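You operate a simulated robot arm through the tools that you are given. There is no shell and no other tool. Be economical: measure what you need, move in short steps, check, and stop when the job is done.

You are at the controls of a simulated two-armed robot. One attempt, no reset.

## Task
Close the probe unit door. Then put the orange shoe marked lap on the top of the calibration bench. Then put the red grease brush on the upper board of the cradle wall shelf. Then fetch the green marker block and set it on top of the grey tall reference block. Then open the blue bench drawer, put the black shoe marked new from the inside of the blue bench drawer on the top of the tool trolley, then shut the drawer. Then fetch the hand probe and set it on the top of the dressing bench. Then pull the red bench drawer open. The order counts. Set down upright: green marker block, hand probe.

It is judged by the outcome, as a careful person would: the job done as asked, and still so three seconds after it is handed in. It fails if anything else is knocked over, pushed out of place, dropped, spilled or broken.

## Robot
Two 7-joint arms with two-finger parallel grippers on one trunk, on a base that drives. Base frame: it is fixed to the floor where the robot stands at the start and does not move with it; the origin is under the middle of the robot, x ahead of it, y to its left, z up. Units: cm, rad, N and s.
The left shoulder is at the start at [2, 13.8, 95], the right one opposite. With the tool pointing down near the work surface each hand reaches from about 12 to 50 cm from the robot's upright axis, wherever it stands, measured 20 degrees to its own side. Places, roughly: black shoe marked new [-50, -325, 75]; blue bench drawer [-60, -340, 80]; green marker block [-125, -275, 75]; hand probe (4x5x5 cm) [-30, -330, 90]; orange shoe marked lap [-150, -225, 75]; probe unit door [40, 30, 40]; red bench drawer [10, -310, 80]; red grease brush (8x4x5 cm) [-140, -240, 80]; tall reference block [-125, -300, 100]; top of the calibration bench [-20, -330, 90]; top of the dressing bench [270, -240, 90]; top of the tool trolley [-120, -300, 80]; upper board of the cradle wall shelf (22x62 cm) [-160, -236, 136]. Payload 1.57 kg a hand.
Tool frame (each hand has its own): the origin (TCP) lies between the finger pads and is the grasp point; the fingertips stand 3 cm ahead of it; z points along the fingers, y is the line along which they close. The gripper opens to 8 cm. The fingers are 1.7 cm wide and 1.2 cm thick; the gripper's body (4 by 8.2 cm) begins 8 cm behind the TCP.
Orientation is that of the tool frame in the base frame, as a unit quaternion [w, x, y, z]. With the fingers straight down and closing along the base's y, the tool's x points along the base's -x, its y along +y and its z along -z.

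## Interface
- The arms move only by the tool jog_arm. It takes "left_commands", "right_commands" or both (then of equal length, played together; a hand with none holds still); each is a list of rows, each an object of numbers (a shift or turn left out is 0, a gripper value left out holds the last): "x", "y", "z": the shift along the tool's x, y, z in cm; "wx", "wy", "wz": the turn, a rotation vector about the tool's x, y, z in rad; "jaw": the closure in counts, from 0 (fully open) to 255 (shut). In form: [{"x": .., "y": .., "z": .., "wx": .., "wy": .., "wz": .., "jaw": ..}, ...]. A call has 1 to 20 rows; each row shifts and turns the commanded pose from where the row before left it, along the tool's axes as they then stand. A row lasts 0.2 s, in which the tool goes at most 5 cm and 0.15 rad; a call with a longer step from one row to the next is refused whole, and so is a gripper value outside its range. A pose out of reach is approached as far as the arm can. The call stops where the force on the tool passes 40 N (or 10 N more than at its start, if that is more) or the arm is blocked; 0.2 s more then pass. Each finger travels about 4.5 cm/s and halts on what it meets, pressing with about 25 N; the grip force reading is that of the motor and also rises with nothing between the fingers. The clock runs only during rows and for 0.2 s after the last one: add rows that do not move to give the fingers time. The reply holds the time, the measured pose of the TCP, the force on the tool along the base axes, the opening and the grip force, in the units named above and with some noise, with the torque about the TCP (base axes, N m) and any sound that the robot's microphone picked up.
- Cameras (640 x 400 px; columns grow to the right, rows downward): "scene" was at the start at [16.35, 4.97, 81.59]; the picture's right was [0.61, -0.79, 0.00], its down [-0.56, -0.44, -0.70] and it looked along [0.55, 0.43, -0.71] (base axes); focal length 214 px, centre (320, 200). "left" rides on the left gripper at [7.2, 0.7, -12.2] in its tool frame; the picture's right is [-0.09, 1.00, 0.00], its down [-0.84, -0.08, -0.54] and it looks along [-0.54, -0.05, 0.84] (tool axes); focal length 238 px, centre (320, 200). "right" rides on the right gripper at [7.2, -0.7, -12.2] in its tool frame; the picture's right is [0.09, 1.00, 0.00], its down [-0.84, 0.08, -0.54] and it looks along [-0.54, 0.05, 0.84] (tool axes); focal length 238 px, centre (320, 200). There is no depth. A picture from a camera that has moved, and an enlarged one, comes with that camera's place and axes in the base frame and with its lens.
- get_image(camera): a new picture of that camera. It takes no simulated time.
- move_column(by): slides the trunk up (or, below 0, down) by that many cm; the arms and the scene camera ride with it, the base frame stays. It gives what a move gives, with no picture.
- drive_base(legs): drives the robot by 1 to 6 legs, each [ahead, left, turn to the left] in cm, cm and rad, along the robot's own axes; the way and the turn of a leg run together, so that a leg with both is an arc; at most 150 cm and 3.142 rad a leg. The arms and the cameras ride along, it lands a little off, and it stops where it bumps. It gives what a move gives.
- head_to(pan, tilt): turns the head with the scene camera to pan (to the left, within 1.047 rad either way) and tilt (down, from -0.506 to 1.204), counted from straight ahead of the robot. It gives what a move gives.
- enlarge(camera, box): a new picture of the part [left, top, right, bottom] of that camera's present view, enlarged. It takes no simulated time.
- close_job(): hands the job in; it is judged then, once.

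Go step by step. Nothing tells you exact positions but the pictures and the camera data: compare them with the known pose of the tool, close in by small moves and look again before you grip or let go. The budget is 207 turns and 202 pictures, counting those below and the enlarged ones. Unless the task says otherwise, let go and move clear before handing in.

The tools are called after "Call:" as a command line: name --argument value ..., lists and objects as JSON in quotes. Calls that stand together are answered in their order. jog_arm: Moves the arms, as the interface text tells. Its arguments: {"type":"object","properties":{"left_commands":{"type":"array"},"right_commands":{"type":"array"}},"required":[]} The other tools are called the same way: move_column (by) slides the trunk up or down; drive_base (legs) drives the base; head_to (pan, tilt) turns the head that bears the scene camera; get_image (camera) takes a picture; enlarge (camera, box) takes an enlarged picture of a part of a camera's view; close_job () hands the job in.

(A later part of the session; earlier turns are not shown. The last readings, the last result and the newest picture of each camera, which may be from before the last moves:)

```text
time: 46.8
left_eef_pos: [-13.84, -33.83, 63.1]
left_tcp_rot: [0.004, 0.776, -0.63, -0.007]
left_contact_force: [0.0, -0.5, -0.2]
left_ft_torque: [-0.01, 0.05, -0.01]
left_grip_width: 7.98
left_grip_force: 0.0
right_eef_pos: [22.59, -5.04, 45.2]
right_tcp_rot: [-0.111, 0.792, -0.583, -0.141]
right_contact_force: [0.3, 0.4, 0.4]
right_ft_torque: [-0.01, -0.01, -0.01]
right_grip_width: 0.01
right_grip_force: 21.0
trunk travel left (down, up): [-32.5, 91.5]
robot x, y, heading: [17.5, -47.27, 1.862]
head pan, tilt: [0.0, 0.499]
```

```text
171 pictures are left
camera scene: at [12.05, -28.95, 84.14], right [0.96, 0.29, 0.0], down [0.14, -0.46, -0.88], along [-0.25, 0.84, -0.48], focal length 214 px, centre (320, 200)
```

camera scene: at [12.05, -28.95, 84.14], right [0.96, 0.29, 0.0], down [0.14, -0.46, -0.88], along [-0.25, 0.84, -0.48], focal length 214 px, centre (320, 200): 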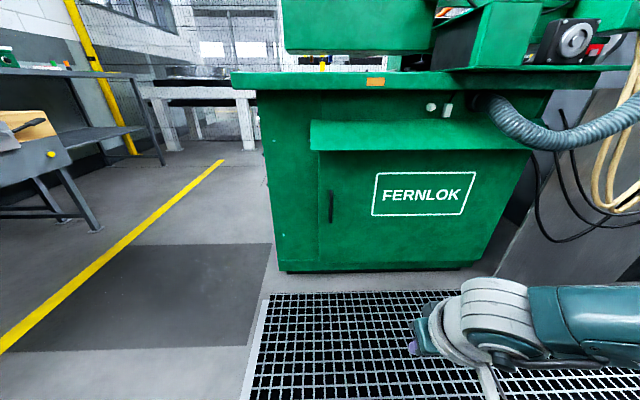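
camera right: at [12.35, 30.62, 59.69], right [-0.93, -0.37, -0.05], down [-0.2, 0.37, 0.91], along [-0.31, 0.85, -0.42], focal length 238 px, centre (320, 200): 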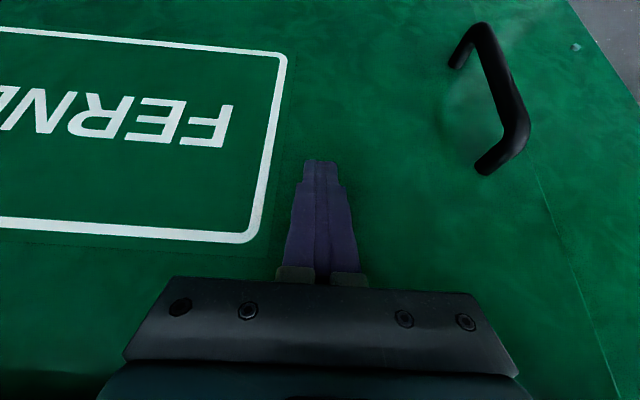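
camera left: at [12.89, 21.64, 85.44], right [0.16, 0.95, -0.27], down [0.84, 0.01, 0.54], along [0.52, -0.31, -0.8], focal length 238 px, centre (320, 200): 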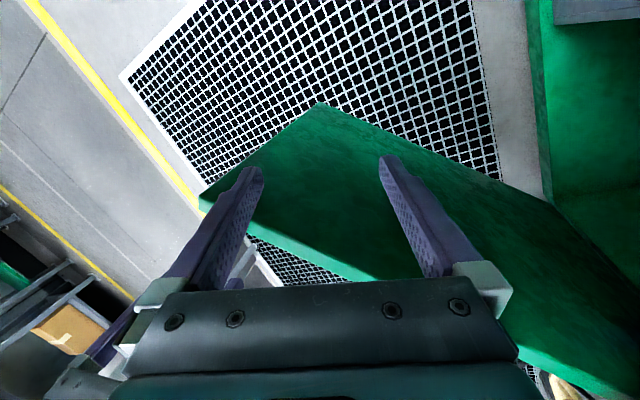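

The door is flush. I straighten and raise the right hand, then turn towards the shelf corner to look at it.

Call:
jog_arm --right_commands '[{"wy": 0.12, "jaw": 0}, {"wy": 0.12}, {"wy": 0.12}, {"z": -5}, {"z": -5}, {"z": -5}, {"z": -5}, {"z": -5}, {"z": -5, "x": 3, "y": 3}, {"x": 3, "y": 3}]' --left_commands '[{"z": 0}, {"z": 0}, {"z": 0}, {"z": -3}, {"z": -3}, {"z": -3}, {"z": -3}, {}, {}, {}]'

Call:
drive_base --legs '[[0, 0, 2.1]]'

Call:
head_to --pan 0.0 --tilt 0.2

Call:
get_image --camera "scene"

```text
refused: row 9 steps farther than a row can; nothing moved
```

```text
time: 52.2
left_eef_pos: [22.02, -81.05, 63.07]
left_tcp_rot: [0.009, 0.932, 0.362, 0.001]
left_contact_force: [-0.6, 0.2, 0.0]
left_ft_torque: [0.01, 0.0, 0.02]
left_grip_width: 7.99
left_grip_force: 0.0
right_eef_pos: [-21.3, -64.38, 45.43]
right_tcp_rot: [0.067, 0.899, 0.399, -0.167]
right_contact_force: [-0.1, -1.2, 0.0]
right_ft_torque: [0.04, 0.0, 0.01]
right_grip_width: 0.02
right_grip_force: 21.3
trunk travel left (down, up): [-32.5, 91.5]
robot x, y, heading: [17.39, -47.13, -2.314]
head pan, tilt: [0.0, 0.499]
```

```text
time: 53.0
left_eef_pos: [21.97, -81.24, 63.1]
left_tcp_rot: [0.009, 0.932, 0.362, 0.0]
left_contact_force: [-0.2, 0.9, -0.3]
left_ft_torque: [-0.02, -0.02, 0.04]
left_grip_width: 8.01
left_grip_force: 0.1
right_eef_pos: [-21.42, -64.32, 45.32]
right_tcp_rot: [0.068, 0.899, 0.4, -0.167]
right_contact_force: [-0.5, -0.7, 0.4]
right_ft_torque: [0.02, 0.01, -0.02]
right_grip_width: 0.0
right_grip_force: 20.9
trunk travel left (down, up): [-32.5, 91.5]
robot x, y, heading: [17.56, -47.37, -2.32]
head pan, tilt: [0.0, 0.201]
```

```text
170 pictures are left
camera scene: at [4.41, -61.4, 86.9], right [-0.73, 0.68, 0.0], down [0.14, 0.15, -0.98], along [-0.66, -0.72, -0.2], focal length 214 px, centre (320, 200)
```

scene: 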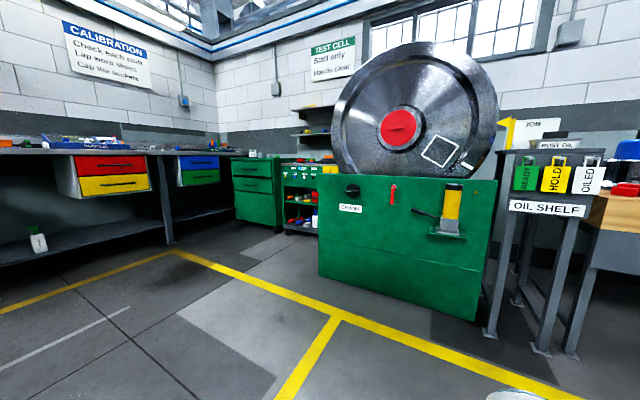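

I see the benches, trolley and wall shelves. I zoom in on the shelf/trolley corner, and fix the right arm (too long a row was refused).

Call:
enlarge --camera "scene" --box '[220, 90, 360, 240]'

Call:
jog_arm --right_commands '[{"wy": 0.12, "jaw": 0}, {"wy": 0.12}, {"wy": 0.12}, {"z": -5}, {"z": -5}, {"z": -5}, {"z": -5}, {"z": -5}, {"z": -4}, {"x": 3, "y": 3}, {"x": 3, "y": 3}]' --left_commands '[{"z": 0}, {"z": 0}, {"z": 0}, {"z": -3}, {"z": -3}, {"z": -3}, {"z": -3}, {}, {}, {}, {}]'

```text
2.67 times, centred on (290, 165) of scene
camera zoom: at [4.41, -61.4, 86.9], right [-0.73, 0.68, 0.0], down [0.14, 0.15, -0.98], along [-0.66, -0.72, -0.2], focal length 572 px, centre (400, 293)
```

zoom: 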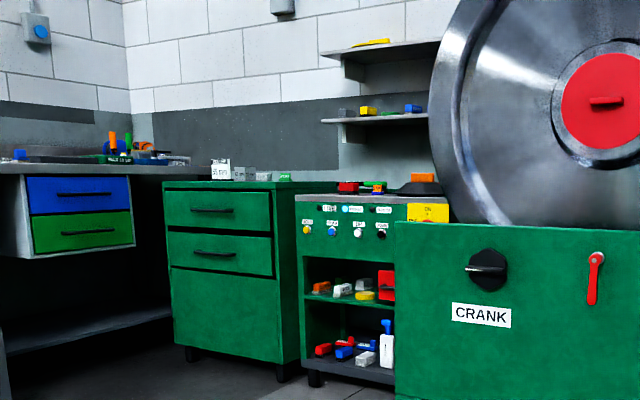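

```text
time: 55.4
left_eef_pos: [22.03, -80.95, 75.23]
left_tcp_rot: [0.008, 0.933, 0.361, 0.001]
left_contact_force: [0.0, -0.8, -0.4]
left_ft_torque: [0.02, 0.04, 0.01]
left_grip_width: 7.99
left_grip_force: 0.0
right_eef_pos: [-11.37, -62.74, 73.86]
right_tcp_rot: [0.008, 0.914, 0.405, -0.03]
right_contact_force: [-0.6, 0.9, 0.4]
right_ft_torque: [-0.01, 0.0, 0.02]
right_grip_width: 7.99
right_grip_force: 0.0
right hand out of reach, approached as far as the arm can: row 3
trunk travel left (down, up): [-32.5, 91.5]
robot x, y, heading: [17.53, -47.57, -2.317]
head pan, tilt: [0.0, 0.201]
```

The red brush and an orange shoe are on top of the low green cart under the wall shelf. I drive to stand in front of it, facing the wall.

Call:
drive_base --legs '[[0, 0, 0.27], [120, 0, 0], [88, 0, 0], [0, 0, -1.09]]'

Call:
head_to --pan 0.0 --tilt 0.35

Call:
get_image --camera "scene"

```text
time: 69.3
left_eef_pos: [-97.02, -260.05, 75.21]
left_tcp_rot: [0.007, 1.0, -0.026, -0.003]
left_contact_force: [-0.7, 1.0, -0.8]
left_ft_torque: [0.02, -0.02, 0.01]
left_grip_width: 8.0
left_grip_force: 0.1
right_eef_pos: [-107.77, -223.51, 73.79]
right_tcp_rot: [-0.005, 0.999, 0.021, -0.031]
right_contact_force: [-0.2, -0.4, 0.3]
right_ft_torque: [-0.02, 0.03, -0.01]
right_grip_width: 8.0
right_grip_force: 0.1
trunk travel left (down, up): [-32.5, 91.5]
robot x, y, heading: [-76.15, -233.21, -3.107]
head pan, tilt: [0.0, 0.201]
```

```text
time: 70.0
left_eef_pos: [-97.15, -259.92, 75.29]
left_tcp_rot: [0.008, 1.0, -0.026, -0.003]
left_contact_force: [1.2, -0.1, -0.6]
left_ft_torque: [-0.03, 0.01, -0.03]
left_grip_width: 7.99
left_grip_force: 0.0
right_eef_pos: [-107.79, -223.49, 73.89]
right_tcp_rot: [-0.005, 0.999, 0.02, -0.031]
right_contact_force: [-0.1, -0.5, 0.3]
right_ft_torque: [0.02, 0.0, 0.0]
right_grip_width: 7.97
right_grip_force: 0.1
trunk travel left (down, up): [-32.5, 91.5]
robot x, y, heading: [-76.26, -233.14, -3.112]
head pan, tilt: [0.0, 0.351]
```

```text
168 pictures are left
camera scene: at [-95.54, -233.84, 85.51], right [-0.03, 1.0, 0.0], down [0.34, 0.01, -0.94], along [-0.94, -0.03, -0.34], focal length 214 px, centre (320, 200)
```

scene: 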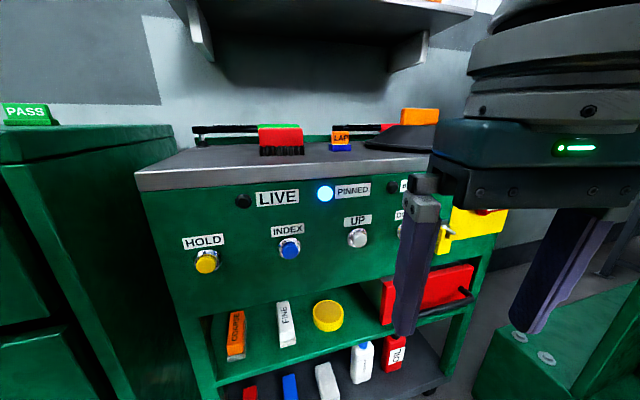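

The orange LAP shoe and the red brush sit side by side on the cart top. I raise the trunk to look down on them.

Call:
move_column --by 30

Call:
head_to --pan 0.0 --tilt 0.75

Call:
get_image --camera "scene"

```text
time: 73.0
left_eef_pos: [-97.2, -260.03, 105.23]
left_tcp_rot: [0.008, 1.0, -0.026, -0.004]
left_contact_force: [0.2, 0.8, -0.4]
left_ft_torque: [0.02, 0.0, 0.02]
left_grip_width: 7.99
left_grip_force: 0.1
right_eef_pos: [-107.73, -223.56, 103.74]
right_tcp_rot: [-0.005, 0.999, 0.021, -0.031]
right_contact_force: [-0.8, -0.2, -0.8]
right_ft_torque: [0.01, -0.02, 0.02]
right_grip_width: 8.01
right_grip_force: 0.1
trunk travel left (down, up): [-62.5, 61.5]
robot x, y, heading: [-76.18, -233.51, -3.112]
head pan, tilt: [0.0, 0.351]
```

```text
time: 73.9
left_eef_pos: [-97.33, -260.02, 105.11]
left_tcp_rot: [0.009, 1.0, -0.026, -0.002]
left_contact_force: [-0.4, 0.9, 0.0]
left_ft_torque: [-0.01, -0.02, -0.02]
left_grip_width: 7.98
left_grip_force: 0.1
right_eef_pos: [-107.73, -223.35, 103.84]
right_tcp_rot: [-0.004, 0.999, 0.02, -0.031]
right_contact_force: [-0.5, -0.8, -0.3]
right_ft_torque: [-0.02, -0.01, 0.03]
right_grip_width: 8.02
right_grip_force: 0.1
trunk travel left (down, up): [-62.5, 61.5]
robot x, y, heading: [-76.51, -233.28, -3.107]
head pan, tilt: [0.0, 0.75]
```

```text
167 pictures are left
camera scene: at [-94.52, -233.8, 111.95], right [-0.03, 1.0, 0.0], down [0.68, 0.02, -0.73], along [-0.73, -0.02, -0.68], focal length 214 px, centre (320, 200)
```

scene: 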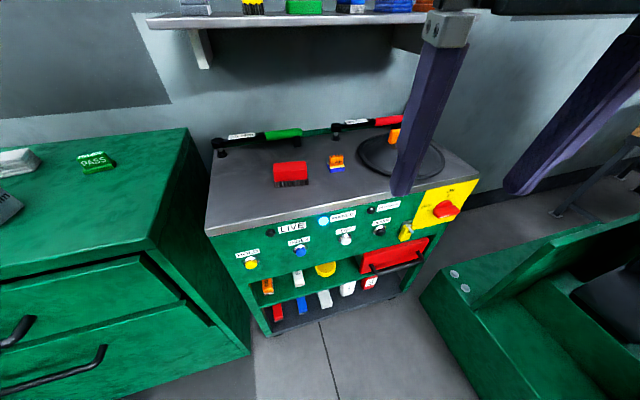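

Triangulating the two views puts the LAP shoe near (-140, -231, 82) and the brush near (-136, -242, 82). I zoom in on both for size and orientation.

Call:
enlarge --camera "scene" --box '[240, 110, 400, 220]'

Call:
enlarge --camera "scene" --box '[140, 0, 440, 80]'

```text
3.64 times, centred on (320, 165) of scene
camera zoom: at [-94.52, -233.8, 111.95], right [-0.03, 1.0, 0.0], down [0.68, 0.02, -0.73], along [-0.73, -0.02, -0.68], focal length 780 px, centre (320, 327)
```

zoom: 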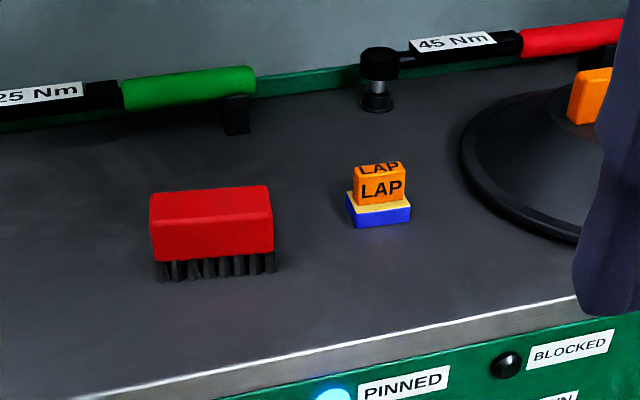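

```text
2.13 times, centred on (290, 40) of scene
camera zoom: at [-94.52, -233.8, 111.95], right [-0.03, 1.0, 0.0], down [0.68, 0.02, -0.73], along [-0.73, -0.02, -0.68], focal length 458 px, centre (384, 541)
```

zoom: 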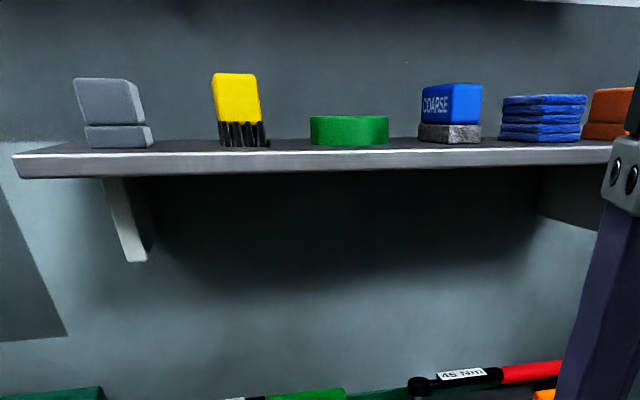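

The shoe is about 4 cm wide and turned ~14°. I drive closer and lower the trunk a little, so the right arm can reach it.

Call:
drive_base --legs '[[16, 0, 0]]'

Call:
move_column --by -11

Call:
jog_arm --right_commands '[{"wy": 0.06, "wz": -0.1}, {"wz": -0.11}, {"x": -3.5, "y": 2}, {"x": -3.5, "y": 2}, {}]'

Call:
get_image --camera "right"

Call:
get_image --camera "scene"

```text
time: 75.3
left_eef_pos: [-113.23, -260.45, 105.09]
left_tcp_rot: [0.007, 1.0, -0.026, -0.003]
left_contact_force: [-0.3, -0.2, 1.4]
left_ft_torque: [0.0, -0.02, -0.03]
left_grip_width: 8.03
left_grip_force: 0.0
right_eef_pos: [-123.83, -223.91, 103.8]
right_tcp_rot: [-0.005, 0.999, 0.021, -0.031]
right_contact_force: [-0.7, 0.1, 0.5]
right_ft_torque: [0.02, 0.01, 0.02]
right_grip_width: 7.99
right_grip_force: 0.0
trunk travel left (down, up): [-62.5, 61.5]
robot x, y, heading: [-92.13, -233.78, -3.112]
head pan, tilt: [0.0, 0.75]
```

```text
time: 76.8
left_eef_pos: [-113.17, -260.43, 94.19]
left_tcp_rot: [0.008, 1.0, -0.027, -0.003]
left_contact_force: [0.4, 0.9, -0.7]
left_ft_torque: [0.01, -0.04, -0.02]
left_grip_width: 8.02
left_grip_force: 0.1
right_eef_pos: [-123.82, -223.91, 92.9]
right_tcp_rot: [-0.004, 0.999, 0.021, -0.03]
right_contact_force: [-0.1, -0.2, 0.9]
right_ft_torque: [0.02, -0.02, -0.01]
right_grip_width: 7.98
right_grip_force: 0.1
trunk travel left (down, up): [-51.5, 72.5]
robot x, y, heading: [-92.25, -233.58, -3.108]
head pan, tilt: [0.0, 0.75]
```

```text
time: 78.0
left_eef_pos: [-113.2, -260.48, 94.12]
left_tcp_rot: [0.007, 1.0, -0.026, -0.003]
left_contact_force: [-0.4, 0.8, 0.7]
left_ft_torque: [0.03, -0.02, 0.0]
left_grip_width: 7.98
left_grip_force: 0.0
right_eef_pos: [-129.36, -229.54, 92.57]
right_tcp_rot: [-0.007, 0.992, 0.126, 0.001]
right_contact_force: [-0.1, -0.2, 1.0]
right_ft_torque: [0.01, 0.02, -0.01]
right_grip_width: 7.98
right_grip_force: 0.1
trunk travel left (down, up): [-51.5, 72.5]
robot x, y, heading: [-92.07, -233.6, -3.113]
head pan, tilt: [0.0, 0.75]
```

```text
164 pictures are left
camera right: at [-122.71, -227.15, 104.89], right [0.34, -0.94, -0.01], down [-0.79, -0.29, 0.54], along [-0.51, -0.17, -0.84], focal length 238 px, centre (320, 200)
```

right: 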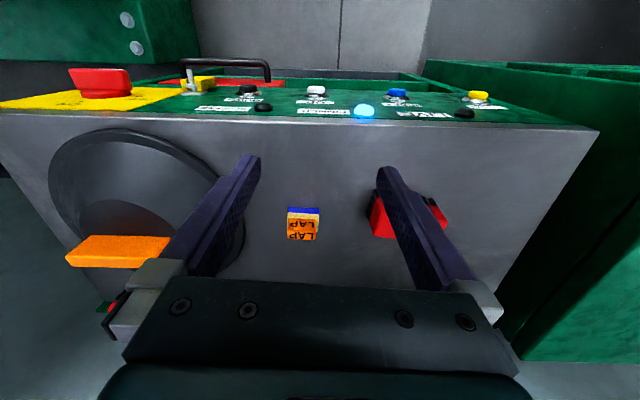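

```text
163 pictures are left
camera scene: at [-110.53, -234.29, 100.94], right [-0.03, 1.0, 0.0], down [0.68, 0.02, -0.73], along [-0.73, -0.02, -0.68], focal length 214 px, centre (320, 200)
```

scene: 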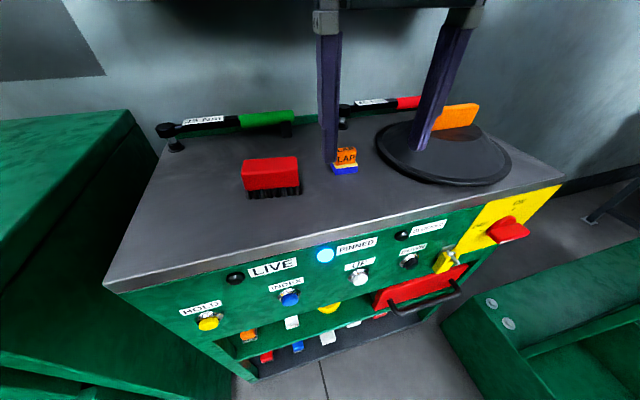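

The right camera confirms the shoe at about (-141, -231). I move over it with a narrowed jaw, clear of the brush, and check before descending.

Call:
jog_arm --right_commands '[{"x": -4, "y": -0.5, "jaw": 64}, {"x": -4, "y": -0.5}, {"x": -3.8, "y": -0.55}, {"z": 3}, {}]'

Call:
get_image --camera "right"

Call:
get_image --camera "scene"

```text
time: 79.2
left_eef_pos: [-113.23, -260.51, 94.09]
left_tcp_rot: [0.006, 1.0, -0.026, -0.003]
left_contact_force: [-1.0, -0.4, -0.3]
left_ft_torque: [-0.01, -0.04, 0.02]
left_grip_width: 7.98
left_grip_force: 0.0
right_eef_pos: [-138.1, -230.17, 89.55]
right_tcp_rot: [-0.006, 0.992, 0.125, -0.001]
right_contact_force: [-0.4, 0.3, 0.3]
right_ft_torque: [0.0, -0.02, 0.02]
right_grip_width: 6.0
right_grip_force: 0.0
right hand out of reach, approached as far as the arm can: row 3
trunk travel left (down, up): [-51.5, 72.5]
robot x, y, heading: [-92.46, -233.74, -3.113]
head pan, tilt: [0.0, 0.75]
```

```text
162 pictures are left
camera right: at [-131.25, -227.82, 101.76], right [0.34, -0.94, -0.01], down [-0.79, -0.29, 0.54], along [-0.51, -0.17, -0.84], focal length 238 px, centre (320, 200)
```

right: 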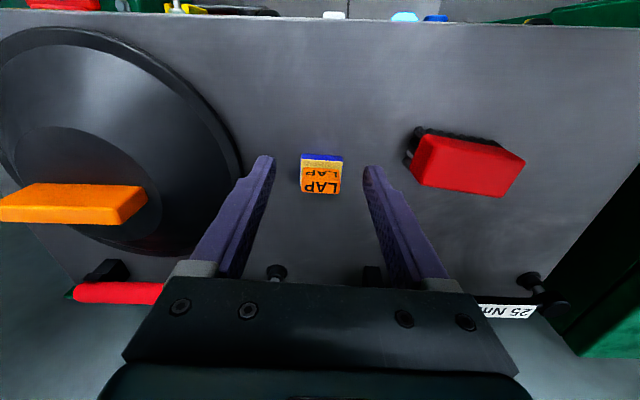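

```text
161 pictures are left
camera scene: at [-110.54, -234.29, 100.95], right [-0.03, 1.0, 0.0], down [0.68, 0.02, -0.73], along [-0.73, -0.02, -0.68], focal length 214 px, centre (320, 200)
```

scene: 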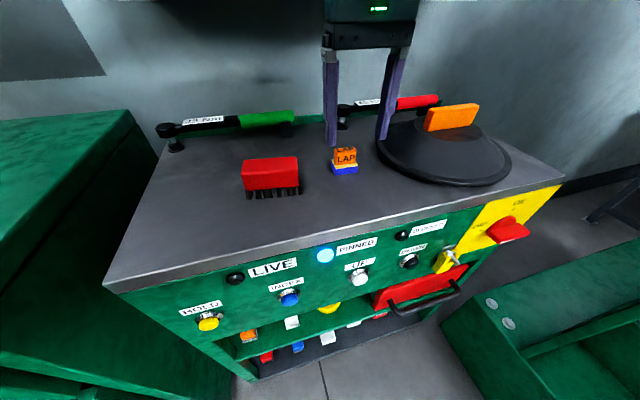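

I need about 2.6 cm more, so I nudge the base forward, then lower and look.

Call:
drive_base --legs '[[2.8, 0, 0]]'

Call:
jog_arm --right_commands '[{"z": 2.5, "y": 0.6}, {}]'

Call:
get_image --camera "right"

Call:
enlarge --camera "scene" --box '[240, 60, 440, 220]'

```text
time: 80.0
left_eef_pos: [-115.91, -260.61, 94.12]
left_tcp_rot: [0.007, 1.0, -0.027, -0.004]
left_contact_force: [-0.3, 0.6, 0.3]
left_ft_torque: [0.0, -0.03, -0.02]
left_grip_width: 8.0
left_grip_force: 0.1
right_eef_pos: [-140.8, -230.35, 89.52]
right_tcp_rot: [-0.007, 0.992, 0.126, -0.001]
right_contact_force: [-0.3, -0.3, 0.2]
right_ft_torque: [-0.04, -0.03, -0.02]
right_grip_width: 6.01
right_grip_force: 0.1
trunk travel left (down, up): [-51.5, 72.5]
robot x, y, heading: [-95.04, -233.72, -3.11]
head pan, tilt: [0.0, 0.75]
```

```text
time: 80.6
left_eef_pos: [-115.97, -260.59, 94.2]
left_tcp_rot: [0.008, 1.0, -0.027, -0.003]
left_contact_force: [-0.4, 0.1, -0.1]
left_ft_torque: [-0.01, 0.0, 0.0]
left_grip_width: 7.98
left_grip_force: 0.1
right_eef_pos: [-140.29, -230.49, 88.0]
right_tcp_rot: [-0.007, 0.992, 0.125, 0.0]
right_contact_force: [1.0, -0.5, -0.7]
right_ft_torque: [-0.02, 0.02, 0.01]
right_grip_width: 6.01
right_grip_force: 0.1
right hand out of reach, approached as far as the arm can: row 1
trunk travel left (down, up): [-51.5, 72.5]
robot x, y, heading: [-94.85, -233.81, -3.111]
head pan, tilt: [0.0, 0.75]
```

```text
160 pictures are left
camera right: at [-133.56, -228.14, 100.11], right [0.34, -0.94, -0.01], down [-0.79, -0.29, 0.54], along [-0.51, -0.17, -0.84], focal length 238 px, centre (320, 200)
```

right: 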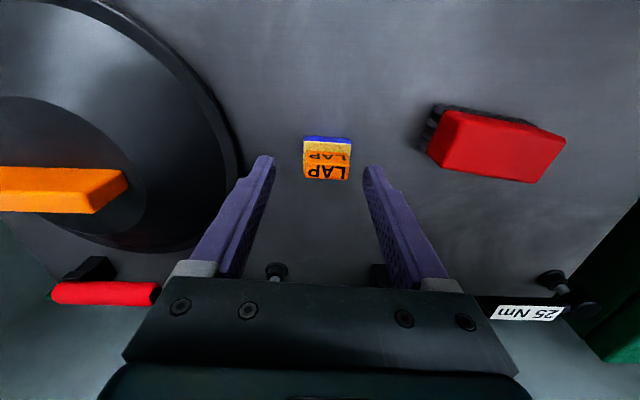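

```text
2.50 times, centred on (340, 140) of scene
camera zoom: at [-113.31, -234.39, 100.94], right [-0.03, 1.0, 0.0], down [0.68, 0.02, -0.73], along [-0.73, -0.02, -0.68], focal length 536 px, centre (270, 350)
```

zoom: 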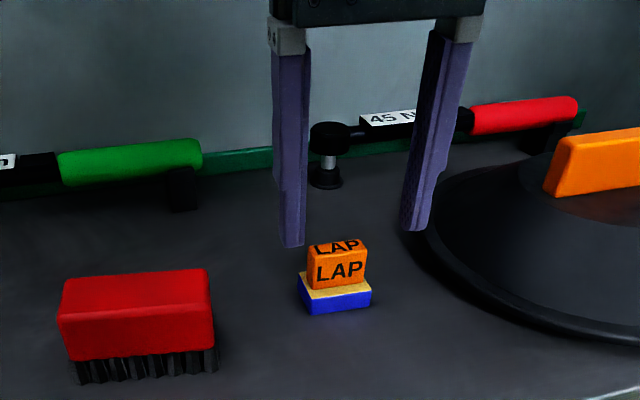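

The arm is at its reach at this height, so I lower by the trunk and centre by fine steps.

Call:
move_column --by -3.5

Call:
jog_arm --right_commands '[{"x": -0.8, "y": 0.3}, {}]'

Call:
get_image --camera "right"

Call:
enlarge --camera "scene" --box '[240, 60, 440, 220]'

```text
time: 81.4
left_eef_pos: [-115.88, -260.49, 90.61]
left_tcp_rot: [0.008, 1.0, -0.026, -0.003]
left_contact_force: [0.4, 0.4, -0.2]
left_ft_torque: [-0.01, -0.05, 0.03]
left_grip_width: 7.98
left_grip_force: 0.1
right_eef_pos: [-140.33, -230.59, 84.38]
right_tcp_rot: [-0.008, 0.992, 0.125, 0.001]
right_contact_force: [0.6, -0.4, -0.1]
right_ft_torque: [-0.02, 0.0, -0.03]
right_grip_width: 5.98
right_grip_force: 0.0
trunk travel left (down, up): [-48.0, 76.0]
robot x, y, heading: [-94.85, -233.61, -3.11]
head pan, tilt: [0.0, 0.75]
```

```text
time: 82.0
left_eef_pos: [-115.86, -260.69, 90.69]
left_tcp_rot: [0.008, 1.0, -0.027, -0.003]
left_contact_force: [0.3, 0.0, -0.7]
left_ft_torque: [-0.05, -0.03, 0.02]
left_grip_width: 8.02
left_grip_force: 0.0
right_eef_pos: [-140.38, -230.51, 84.36]
right_tcp_rot: [-0.007, 0.992, 0.126, 0.0]
right_contact_force: [-0.4, 0.0, -1.1]
right_ft_torque: [-0.01, -0.01, 0.0]
right_grip_width: 5.97
right_grip_force: 0.0
right hand out of reach, approached as far as the arm can: row 1
trunk travel left (down, up): [-48.0, 76.0]
robot x, y, heading: [-94.69, -234.03, -3.116]
head pan, tilt: [0.0, 0.75]
```

```text
158 pictures are left
camera right: at [-133.57, -228.14, 96.61], right [0.34, -0.94, -0.01], down [-0.79, -0.29, 0.54], along [-0.51, -0.17, -0.84], focal length 238 px, centre (320, 200)
```

right: 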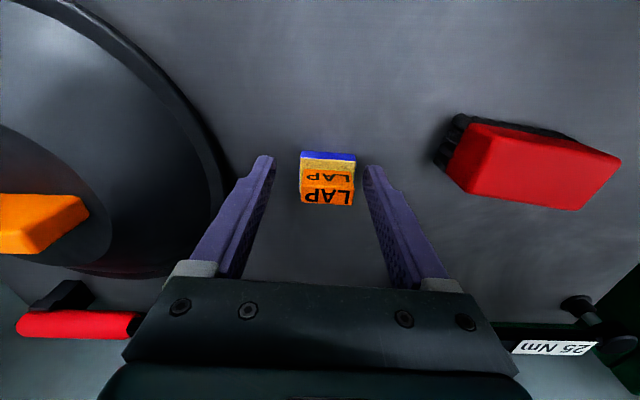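

```text
2.50 times, centred on (340, 140) of scene
camera zoom: at [-113.31, -234.39, 97.45], right [-0.03, 1.0, 0.0], down [0.68, 0.02, -0.73], along [-0.73, -0.02, -0.68], focal length 536 px, centre (270, 350)
```

zoom: 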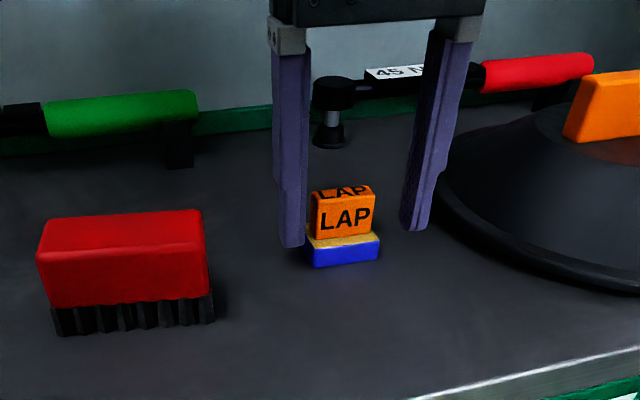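

Call:
drive_base --legs '[[1.0, 0.6, 0]]'

Call:
move_column --by -1.6

Call:
get_image --camera "right"

Call:
enlarge --camera "scene" --box '[240, 60, 440, 220]'

```text
time: 82.7
left_eef_pos: [-116.98, -261.3, 90.73]
left_tcp_rot: [0.007, 1.0, -0.025, -0.003]
left_contact_force: [-0.2, 0.3, -0.5]
left_ft_torque: [0.01, 0.02, 0.02]
left_grip_width: 8.01
left_grip_force: 0.1
right_eef_pos: [-141.31, -231.19, 84.51]
right_tcp_rot: [-0.008, 0.992, 0.126, -0.001]
right_contact_force: [-0.1, 0.4, -0.9]
right_ft_torque: [-0.05, 0.02, 0.0]
right_grip_width: 5.98
right_grip_force: 0.1
trunk travel left (down, up): [-48.0, 76.0]
robot x, y, heading: [-95.96, -234.59, -3.105]
head pan, tilt: [0.0, 0.75]
```

```text
time: 83.3
left_eef_pos: [-116.8, -261.16, 89.15]
left_tcp_rot: [0.007, 1.0, -0.027, -0.002]
left_contact_force: [0.1, 0.1, 0.8]
left_ft_torque: [0.01, 0.01, -0.02]
left_grip_width: 8.0
left_grip_force: 0.1
right_eef_pos: [-141.35, -231.26, 83.05]
right_tcp_rot: [-0.006, 0.992, 0.126, 0.0]
right_contact_force: [11.8, 2.8, 31.8]
right_ft_torque: [-1.11, -0.62, 0.41]
right_grip_width: 6.0
right_grip_force: 0.0
trunk travel left (down, up): [-46.4, 77.6]
robot x, y, heading: [-96.02, -234.23, -3.11]
head pan, tilt: [0.0, 0.75]
```

```text
156 pictures are left
camera right: at [-134.56, -228.76, 95.24], right [0.34, -0.94, -0.01], down [-0.79, -0.29, 0.54], along [-0.51, -0.17, -0.84], focal length 238 px, centre (320, 200)
```

right: 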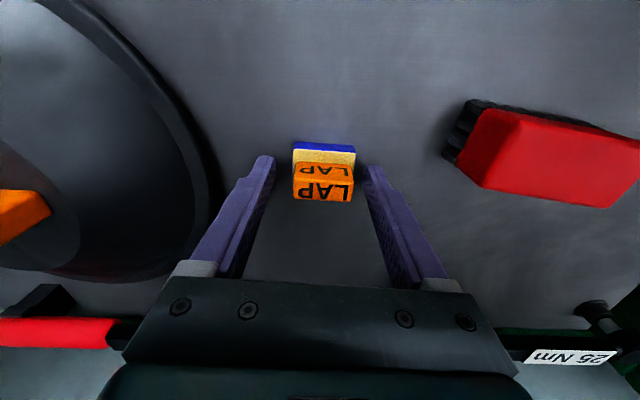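

```text
2.50 times, centred on (340, 140) of scene
camera zoom: at [-114.3, -234.96, 95.91], right [-0.03, 1.0, 0.0], down [0.68, 0.02, -0.73], along [-0.73, -0.02, -0.68], focal length 536 px, centre (270, 350)
```

zoom: 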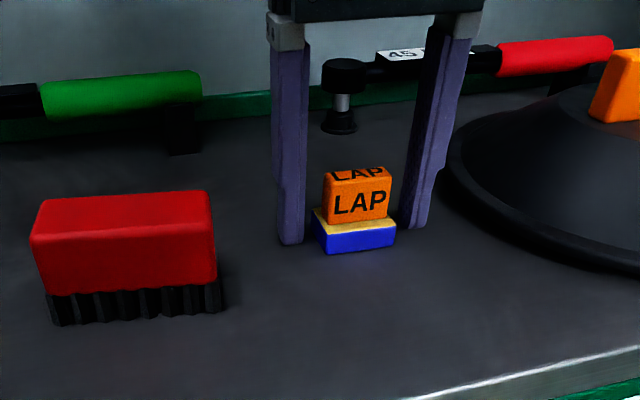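

The fingertips have just touched the cart top. I lift slightly and close on the shoe.

Call:
move_column --by 0.6

Call:
jog_arm --right_commands '[{"jaw": 255}, {}, {}, {}, {}]'

Call:
enlarge --camera "scene" --box '[240, 60, 440, 220]'

```text
time: 83.9
left_eef_pos: [-116.79, -261.2, 89.62]
left_tcp_rot: [0.006, 1.0, -0.026, -0.003]
left_contact_force: [-0.4, -0.2, -0.8]
left_ft_torque: [-0.04, 0.02, 0.02]
left_grip_width: 8.01
left_grip_force: 0.0
right_eef_pos: [-141.33, -231.15, 83.27]
right_tcp_rot: [-0.006, 0.992, 0.124, 0.0]
right_contact_force: [-0.1, 0.8, -0.2]
right_ft_torque: [0.01, 0.0, 0.01]
right_grip_width: 5.99
right_grip_force: 0.1
trunk travel left (down, up): [-47.0, 77.0]
robot x, y, heading: [-96.05, -234.39, -3.113]
head pan, tilt: [0.0, 0.75]
```

```text
time: 85.1
left_eef_pos: [-116.98, -261.16, 89.61]
left_tcp_rot: [0.008, 1.0, -0.026, -0.004]
left_contact_force: [-0.2, 0.7, -0.1]
left_ft_torque: [0.01, 0.0, -0.03]
left_grip_width: 7.99
left_grip_force: 0.0
right_eef_pos: [-141.32, -231.21, 83.32]
right_tcp_rot: [-0.007, 0.992, 0.125, 0.0]
right_contact_force: [-0.1, 0.4, -0.2]
right_ft_torque: [0.01, 0.02, -0.02]
right_grip_width: 3.88
right_grip_force: 25.0
trunk travel left (down, up): [-47.0, 77.0]
robot x, y, heading: [-96.14, -234.15, -3.111]
head pan, tilt: [0.0, 0.75]
```

```text
2.50 times, centred on (340, 140) of scene
camera zoom: at [-114.3, -235.02, 96.44], right [-0.03, 1.0, 0.0], down [0.68, 0.02, -0.73], along [-0.73, -0.02, -0.68], focal length 536 px, centre (270, 350)
```

zoom: 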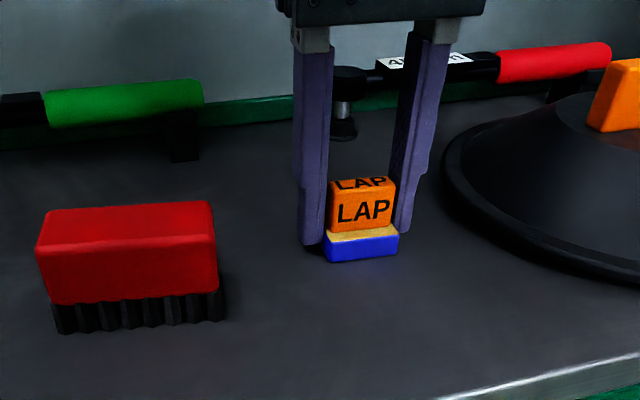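

The shoe is held (3.9 cm). I lift it a little, back away, and look at it and at the route to the calibration bench.

Call:
move_column --by 5

Call:
drive_base --legs '[[-40, 0, 0]]'

Call:
get_image --camera "right"

Call:
head_to --pan 1.04 --tilt 0.4

Call:
get_image --camera "scene"

```text
time: 86.0
left_eef_pos: [-116.94, -261.17, 94.63]
left_tcp_rot: [0.007, 1.0, -0.028, -0.003]
left_contact_force: [-0.8, -0.5, -0.4]
left_ft_torque: [-0.02, 0.0, 0.0]
left_grip_width: 7.98
left_grip_force: 0.1
right_eef_pos: [-141.27, -231.23, 88.42]
right_tcp_rot: [-0.007, 0.992, 0.126, -0.001]
right_contact_force: [1.4, 0.1, -0.8]
right_ft_torque: [-0.03, -0.05, 0.01]
right_grip_width: 3.89
right_grip_force: 25.5
trunk travel left (down, up): [-52.0, 72.0]
robot x, y, heading: [-95.9, -234.23, -3.111]
head pan, tilt: [0.0, 0.75]
```

```text
time: 88.5
left_eef_pos: [-76.9, -259.96, 94.65]
left_tcp_rot: [0.008, 1.0, -0.025, -0.003]
left_contact_force: [0.2, -0.8, -0.6]
left_ft_torque: [-0.01, 0.01, 0.04]
left_grip_width: 8.0
left_grip_force: 0.0
right_eef_pos: [-101.34, -229.98, 88.4]
right_tcp_rot: [-0.008, 0.992, 0.126, 0.001]
right_contact_force: [-0.3, 0.4, -0.7]
right_ft_torque: [-0.01, -0.02, 0.0]
right_grip_width: 3.87
right_grip_force: 25.8
trunk travel left (down, up): [-52.0, 72.0]
robot x, y, heading: [-56.22, -232.92, -3.112]
head pan, tilt: [0.0, 0.75]
```

```text
153 pictures are left
camera right: at [-94.59, -227.57, 100.61], right [0.34, -0.94, -0.01], down [-0.79, -0.29, 0.54], along [-0.51, -0.17, -0.84], focal length 238 px, centre (320, 200)
```

right: 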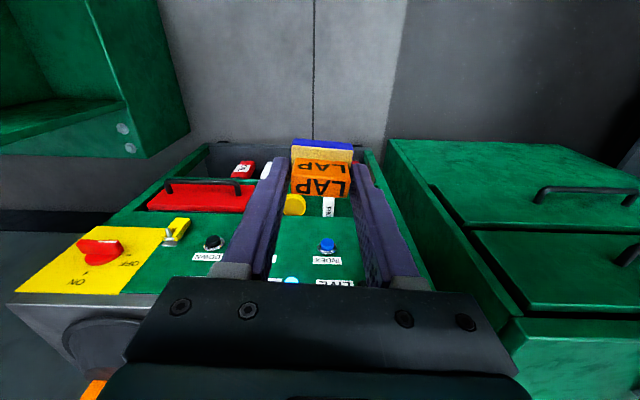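

```text
time: 89.8
left_eef_pos: [-76.9, -259.89, 94.7]
left_tcp_rot: [0.008, 1.0, -0.025, -0.003]
left_contact_force: [0.8, -0.2, -0.6]
left_ft_torque: [-0.03, 0.01, 0.02]
left_grip_width: 8.01
left_grip_force: 0.2
right_eef_pos: [-101.34, -229.97, 88.45]
right_tcp_rot: [-0.006, 0.992, 0.126, 0.001]
right_contact_force: [0.8, -0.3, 0.1]
right_ft_torque: [-0.01, -0.02, 0.03]
right_grip_width: 3.89
right_grip_force: 25.0
trunk travel left (down, up): [-52.0, 72.0]
robot x, y, heading: [-55.75, -233.3, -3.108]
head pan, tilt: [1.04, 0.4]
```

```text
152 pictures are left
camera scene: at [-70.48, -241.62, 104.55], right [-0.88, 0.48, 0.0], down [0.19, 0.34, -0.92], along [-0.44, -0.81, -0.39], focal length 214 px, centre (320, 200)
```

scene: 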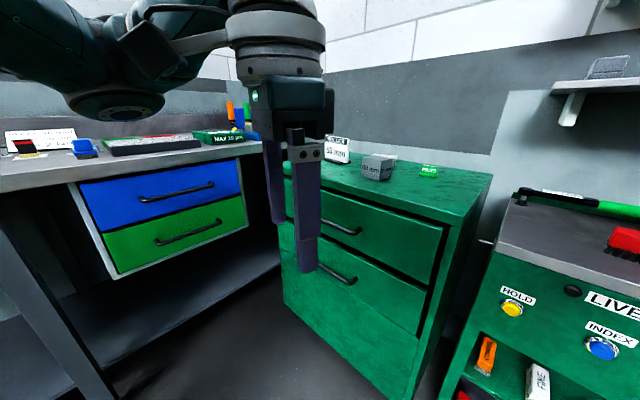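

The shoe is firmly held. I back off further and turn to face the calibration bench.

Call:
drive_base --legs '[[-22, 0, 0], [0, 0, 1.54]]'

Call:
head_to --pan 0.0 --tilt 0.5

Call:
get_image --camera "scene"

```text
time: 95.2
left_eef_pos: [-8.02, -254.06, 94.68]
left_tcp_rot: [0.007, 0.735, 0.678, 0.003]
left_contact_force: [0.4, 0.3, -0.7]
left_ft_torque: [-0.02, 0.03, -0.03]
left_grip_width: 8.01
left_grip_force: 0.0
right_eef_pos: [-38.68, -277.62, 88.3]
right_tcp_rot: [-0.005, 0.624, 0.781, -0.005]
right_contact_force: [0.9, 0.5, 0.0]
right_ft_torque: [0.01, 0.01, 0.03]
right_grip_width: 3.91
right_grip_force: 25.3
trunk travel left (down, up): [-52.0, 72.0]
robot x, y, heading: [-33.74, -232.3, -1.568]
head pan, tilt: [1.04, 0.4]
```

```text
time: 96.5
left_eef_pos: [-8.02, -254.18, 94.62]
left_tcp_rot: [0.007, 0.736, 0.677, 0.004]
left_contact_force: [-0.7, -0.6, 0.6]
left_ft_torque: [0.01, 0.0, 0.0]
left_grip_width: 8.0
left_grip_force: 0.0
right_eef_pos: [-38.69, -277.58, 88.45]
right_tcp_rot: [-0.005, 0.624, 0.782, -0.004]
right_contact_force: [-0.2, 0.0, -0.7]
right_ft_torque: [-0.02, 0.01, 0.03]
right_grip_width: 3.89
right_grip_force: 24.9
trunk travel left (down, up): [-52.0, 72.0]
robot x, y, heading: [-34.12, -232.3, -1.569]
head pan, tilt: [0.0, 0.499]
```

```text
151 pictures are left
camera scene: at [-34.14, -251.49, 103.64], right [-1.0, 0.0, 0.0], down [0.0, 0.48, -0.88], along [0.0, -0.88, -0.48], focal length 214 px, centre (320, 200)
```

scene: 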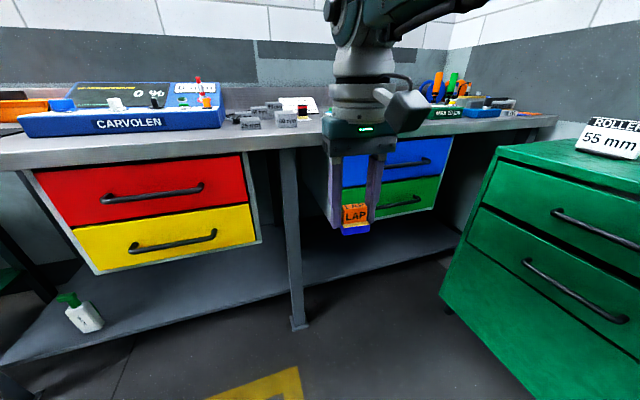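

The bench top has free room between the Carvolen unit and the small grey blocks. I raise the trunk for a view of its top.

Call:
move_column --by 15

Call:
drive_base --legs '[[12, 12, 0]]'

Call:
get_image --camera "scene"

Call:
get_image --camera "right"

```text
time: 98.3
left_eef_pos: [-8.05, -254.17, 109.66]
left_tcp_rot: [0.008, 0.735, 0.678, 0.004]
left_contact_force: [-0.4, 0.7, 1.0]
left_ft_torque: [0.0, 0.02, -0.03]
left_grip_width: 8.0
left_grip_force: 0.0
right_eef_pos: [-38.76, -277.59, 103.42]
right_tcp_rot: [-0.006, 0.623, 0.782, -0.004]
right_contact_force: [0.5, -0.3, -1.5]
right_ft_torque: [0.01, 0.01, 0.0]
right_grip_width: 3.9
right_grip_force: 25.1
trunk travel left (down, up): [-67.0, 57.0]
robot x, y, heading: [-34.22, -232.34, -1.567]
head pan, tilt: [0.0, 0.499]
```

```text
time: 99.8
left_eef_pos: [3.96, -265.98, 109.69]
left_tcp_rot: [0.007, 0.735, 0.678, 0.002]
left_contact_force: [0.4, 0.1, -0.4]
left_ft_torque: [-0.03, 0.0, -0.01]
left_grip_width: 7.99
left_grip_force: 0.1
right_eef_pos: [-26.86, -289.5, 103.39]
right_tcp_rot: [-0.005, 0.624, 0.781, -0.005]
right_contact_force: [0.5, -0.1, -1.4]
right_ft_torque: [-0.02, 0.0, -0.03]
right_grip_width: 3.9
right_grip_force: 25.2
trunk travel left (down, up): [-67.0, 57.0]
robot x, y, heading: [-22.22, -244.37, -1.568]
head pan, tilt: [0.0, 0.499]
```

```text
150 pictures are left
camera scene: at [-22.2, -263.44, 118.64], right [-1.0, 0.0, 0.0], down [0.0, 0.48, -0.88], along [0.0, -0.88, -0.48], focal length 214 px, centre (320, 200)
```

scene: 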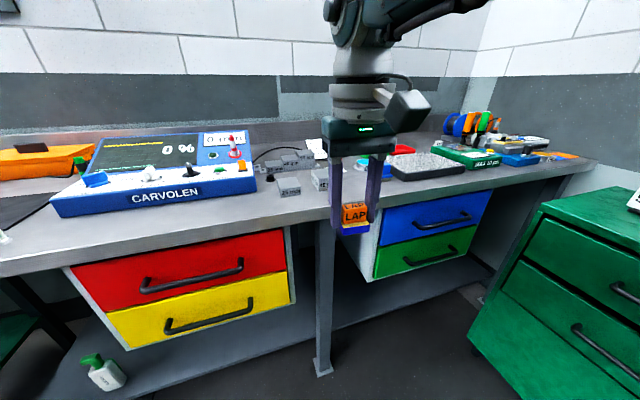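

```text
149 pictures are left
camera right: at [-28.93, -282.52, 115.61], right [0.95, 0.31, -0.01], down [0.27, -0.8, 0.54], along [0.16, -0.52, -0.84], focal length 238 px, centre (320, 200)
```

right: 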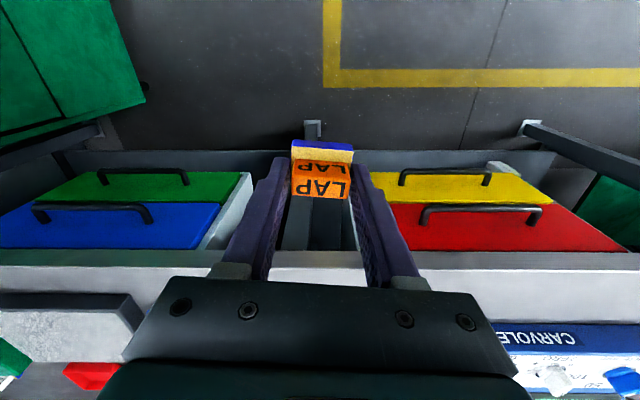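

Triangulated, the bench top is at z≈87, front edge y≈-312 to -315, with free space in front of the grey blocks. I drive the shoe over it.

Call:
drive_base --legs '[[29, 4, 0]]'

Call:
move_column --by -8

Call:
get_image --camera "right"

Call:
get_image --camera "scene"

```text
time: 101.8
left_eef_pos: [7.83, -295.09, 109.59]
left_tcp_rot: [0.007, 0.736, 0.677, 0.004]
left_contact_force: [0.9, 0.0, -0.3]
left_ft_torque: [-0.02, -0.01, 0.03]
left_grip_width: 7.99
left_grip_force: 0.1
right_eef_pos: [-22.94, -318.61, 103.33]
right_tcp_rot: [-0.005, 0.626, 0.78, -0.005]
right_contact_force: [-0.7, -0.4, 0.3]
right_ft_torque: [0.05, 0.06, 0.0]
right_grip_width: 3.91
right_grip_force: 25.0
trunk travel left (down, up): [-67.0, 57.0]
robot x, y, heading: [-18.37, -273.5, -1.575]
head pan, tilt: [0.0, 0.499]
```

```text
time: 102.5
left_eef_pos: [7.89, -295.17, 104.47]
left_tcp_rot: [0.008, 0.737, 0.676, 0.003]
left_contact_force: [-0.6, 0.2, -0.7]
left_ft_torque: [-0.06, 0.0, 0.03]
left_grip_width: 7.98
left_grip_force: 0.1
right_eef_pos: [-22.94, -318.71, 98.96]
right_tcp_rot: [-0.005, 0.626, 0.78, -0.007]
right_contact_force: [-2.1, 1.3, 12.2]
right_ft_torque: [0.02, 0.0, 0.03]
right_grip_width: 3.87
right_grip_force: 25.1
trunk travel left (down, up): [-61.9, 62.1]
robot x, y, heading: [-18.2, -273.65, -1.57]
head pan, tilt: [0.0, 0.499]
stopped: the force on the tool passed its limit at 96 N (the readings are from after the stop); the commanded pose is now the measured one
```

```text
148 pictures are left
camera right: at [-25.03, -311.6, 111.15], right [0.95, 0.31, -0.02], down [0.27, -0.8, 0.54], along [0.15, -0.52, -0.84], focal length 238 px, centre (320, 200)
```

right: 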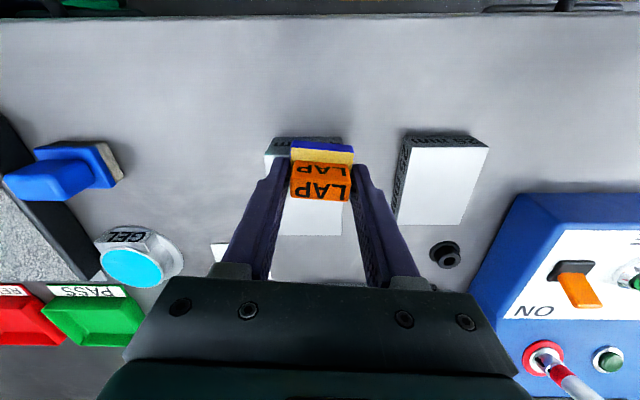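

```text
147 pictures are left
camera scene: at [-18.29, -292.49, 113.49], right [-1.0, 0.0, 0.0], down [0.0, 0.48, -0.88], along [0.0, -0.88, -0.48], focal length 214 px, centre (320, 200)
```

scene: 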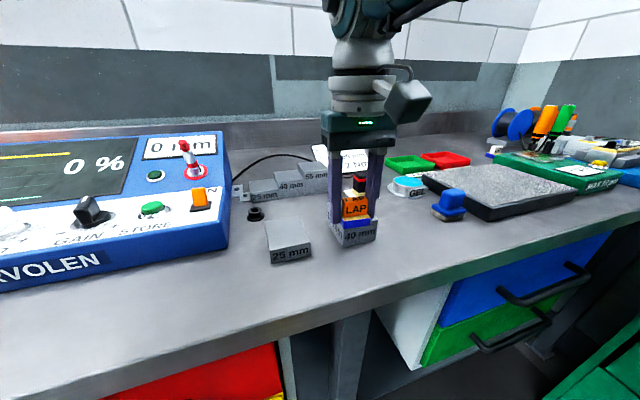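

The shoe came down on the 40 mm block, which is nearer than I thought, so the bench top is about z 91.5. I lift straight up and check that the block did not move.

Call:
move_column --by 5

Call:
get_image --camera "right"

Call:
get_image --camera "scene"

```text
time: 103.5
left_eef_pos: [7.73, -295.12, 109.5]
left_tcp_rot: [0.007, 0.737, 0.676, 0.004]
left_contact_force: [-0.5, -0.9, -0.7]
left_ft_torque: [0.02, -0.04, -0.01]
left_grip_width: 8.0
left_grip_force: 0.1
right_eef_pos: [-22.89, -318.61, 103.9]
right_tcp_rot: [-0.006, 0.626, 0.78, -0.006]
right_contact_force: [-0.1, 0.3, 0.0]
right_ft_torque: [0.02, 0.03, -0.01]
right_grip_width: 3.92
right_grip_force: 25.0
trunk travel left (down, up): [-66.9, 57.1]
robot x, y, heading: [-18.31, -273.08, -1.572]
head pan, tilt: [0.0, 0.499]
```

```text
146 pictures are left
camera right: at [-24.99, -311.5, 116.09], right [0.95, 0.31, -0.02], down [0.27, -0.8, 0.54], along [0.15, -0.52, -0.84], focal length 238 px, centre (320, 200)
```

right: 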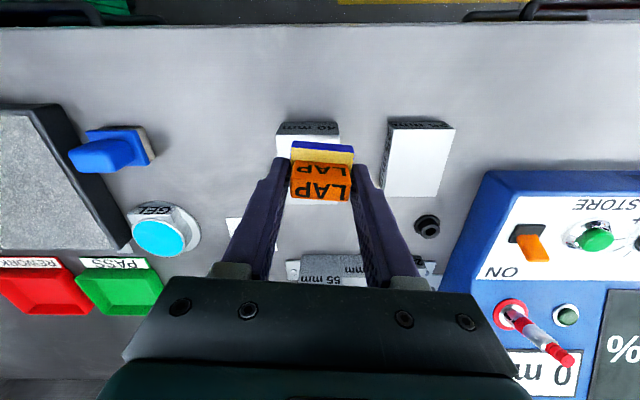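

```text
145 pictures are left
camera scene: at [-18.27, -292.43, 118.52], right [-1.0, 0.0, 0.0], down [0.0, 0.48, -0.88], along [0.0, -0.88, -0.48], focal length 214 px, centre (320, 200)
```

scene: 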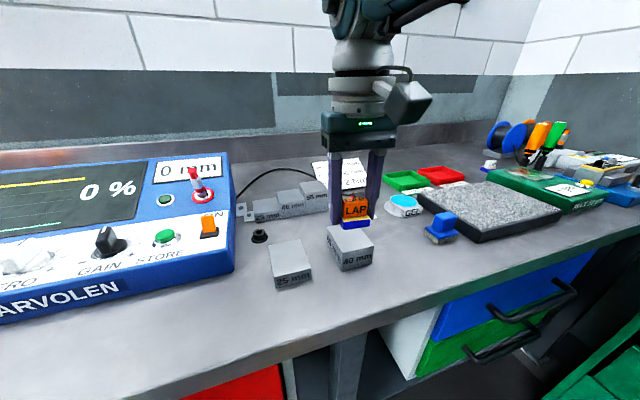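

The block stands as before. The clear spot is to the right of it at about (-34.5, -320); I shift the base there and look.

Call:
drive_base --legs '[[1.9, -11.6, 0]]'

Call:
jog_arm --right_commands '[{"z": 4}, {}]'

Call:
get_image --camera "right"

Call:
enlarge --camera "scene" --box '[220, 120, 480, 320]'

```text
time: 104.7
left_eef_pos: [-3.59, -297.0, 109.56]
left_tcp_rot: [0.008, 0.737, 0.676, 0.004]
left_contact_force: [0.0, 0.0, 0.2]
left_ft_torque: [0.04, 0.02, 0.02]
left_grip_width: 8.02
left_grip_force: 0.1
right_eef_pos: [-34.46, -320.37, 103.86]
right_tcp_rot: [-0.005, 0.626, 0.78, -0.006]
right_contact_force: [-0.4, -0.4, -1.5]
right_ft_torque: [0.0, 0.03, 0.03]
right_grip_width: 3.89
right_grip_force: 25.3
trunk travel left (down, up): [-66.9, 57.1]
robot x, y, heading: [-29.73, -275.34, -1.571]
head pan, tilt: [0.0, 0.499]
```

```text
time: 105.3
left_eef_pos: [-3.56, -296.96, 109.54]
left_tcp_rot: [0.007, 0.737, 0.675, 0.004]
left_contact_force: [0.1, 0.2, 0.4]
left_ft_torque: [-0.04, -0.03, 0.02]
left_grip_width: 8.01
left_grip_force: 0.0
right_eef_pos: [-34.2, -319.64, 99.95]
right_tcp_rot: [-0.006, 0.627, 0.779, -0.005]
right_contact_force: [0.2, -0.5, -0.3]
right_ft_torque: [0.0, -0.01, 0.01]
right_grip_width: 3.92
right_grip_force: 24.8
right hand out of reach, approached as far as the arm can: row 1
trunk travel left (down, up): [-66.9, 57.1]
robot x, y, heading: [-29.58, -275.01, -1.573]
head pan, tilt: [0.0, 0.499]
```

```text
144 pictures are left
camera right: at [-36.24, -312.67, 112.1], right [0.95, 0.3, -0.02], down [0.26, -0.8, 0.54], along [0.15, -0.52, -0.84], focal length 238 px, centre (320, 200)
```

right: 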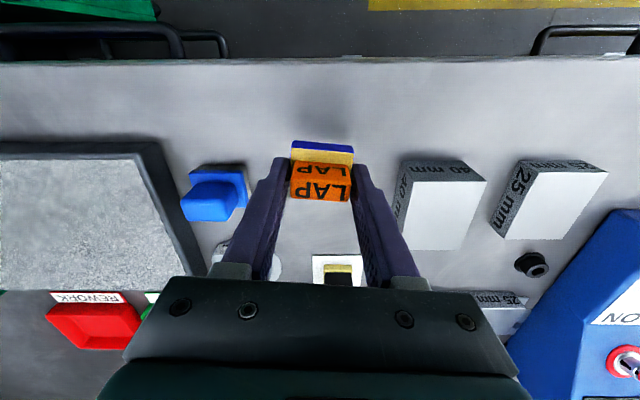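

```text
2.00 times, centred on (350, 220) of scene
camera zoom: at [-29.71, -294.29, 118.53], right [-1.0, 0.0, 0.0], down [0.0, 0.48, -0.88], along [0.0, -0.88, -0.48], focal length 429 px, centre (260, 160)
```

zoom: 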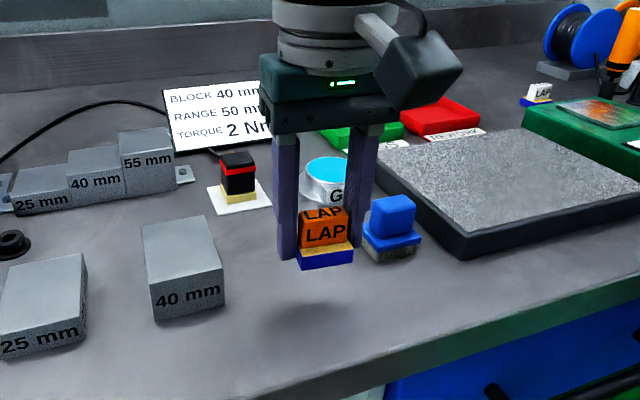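

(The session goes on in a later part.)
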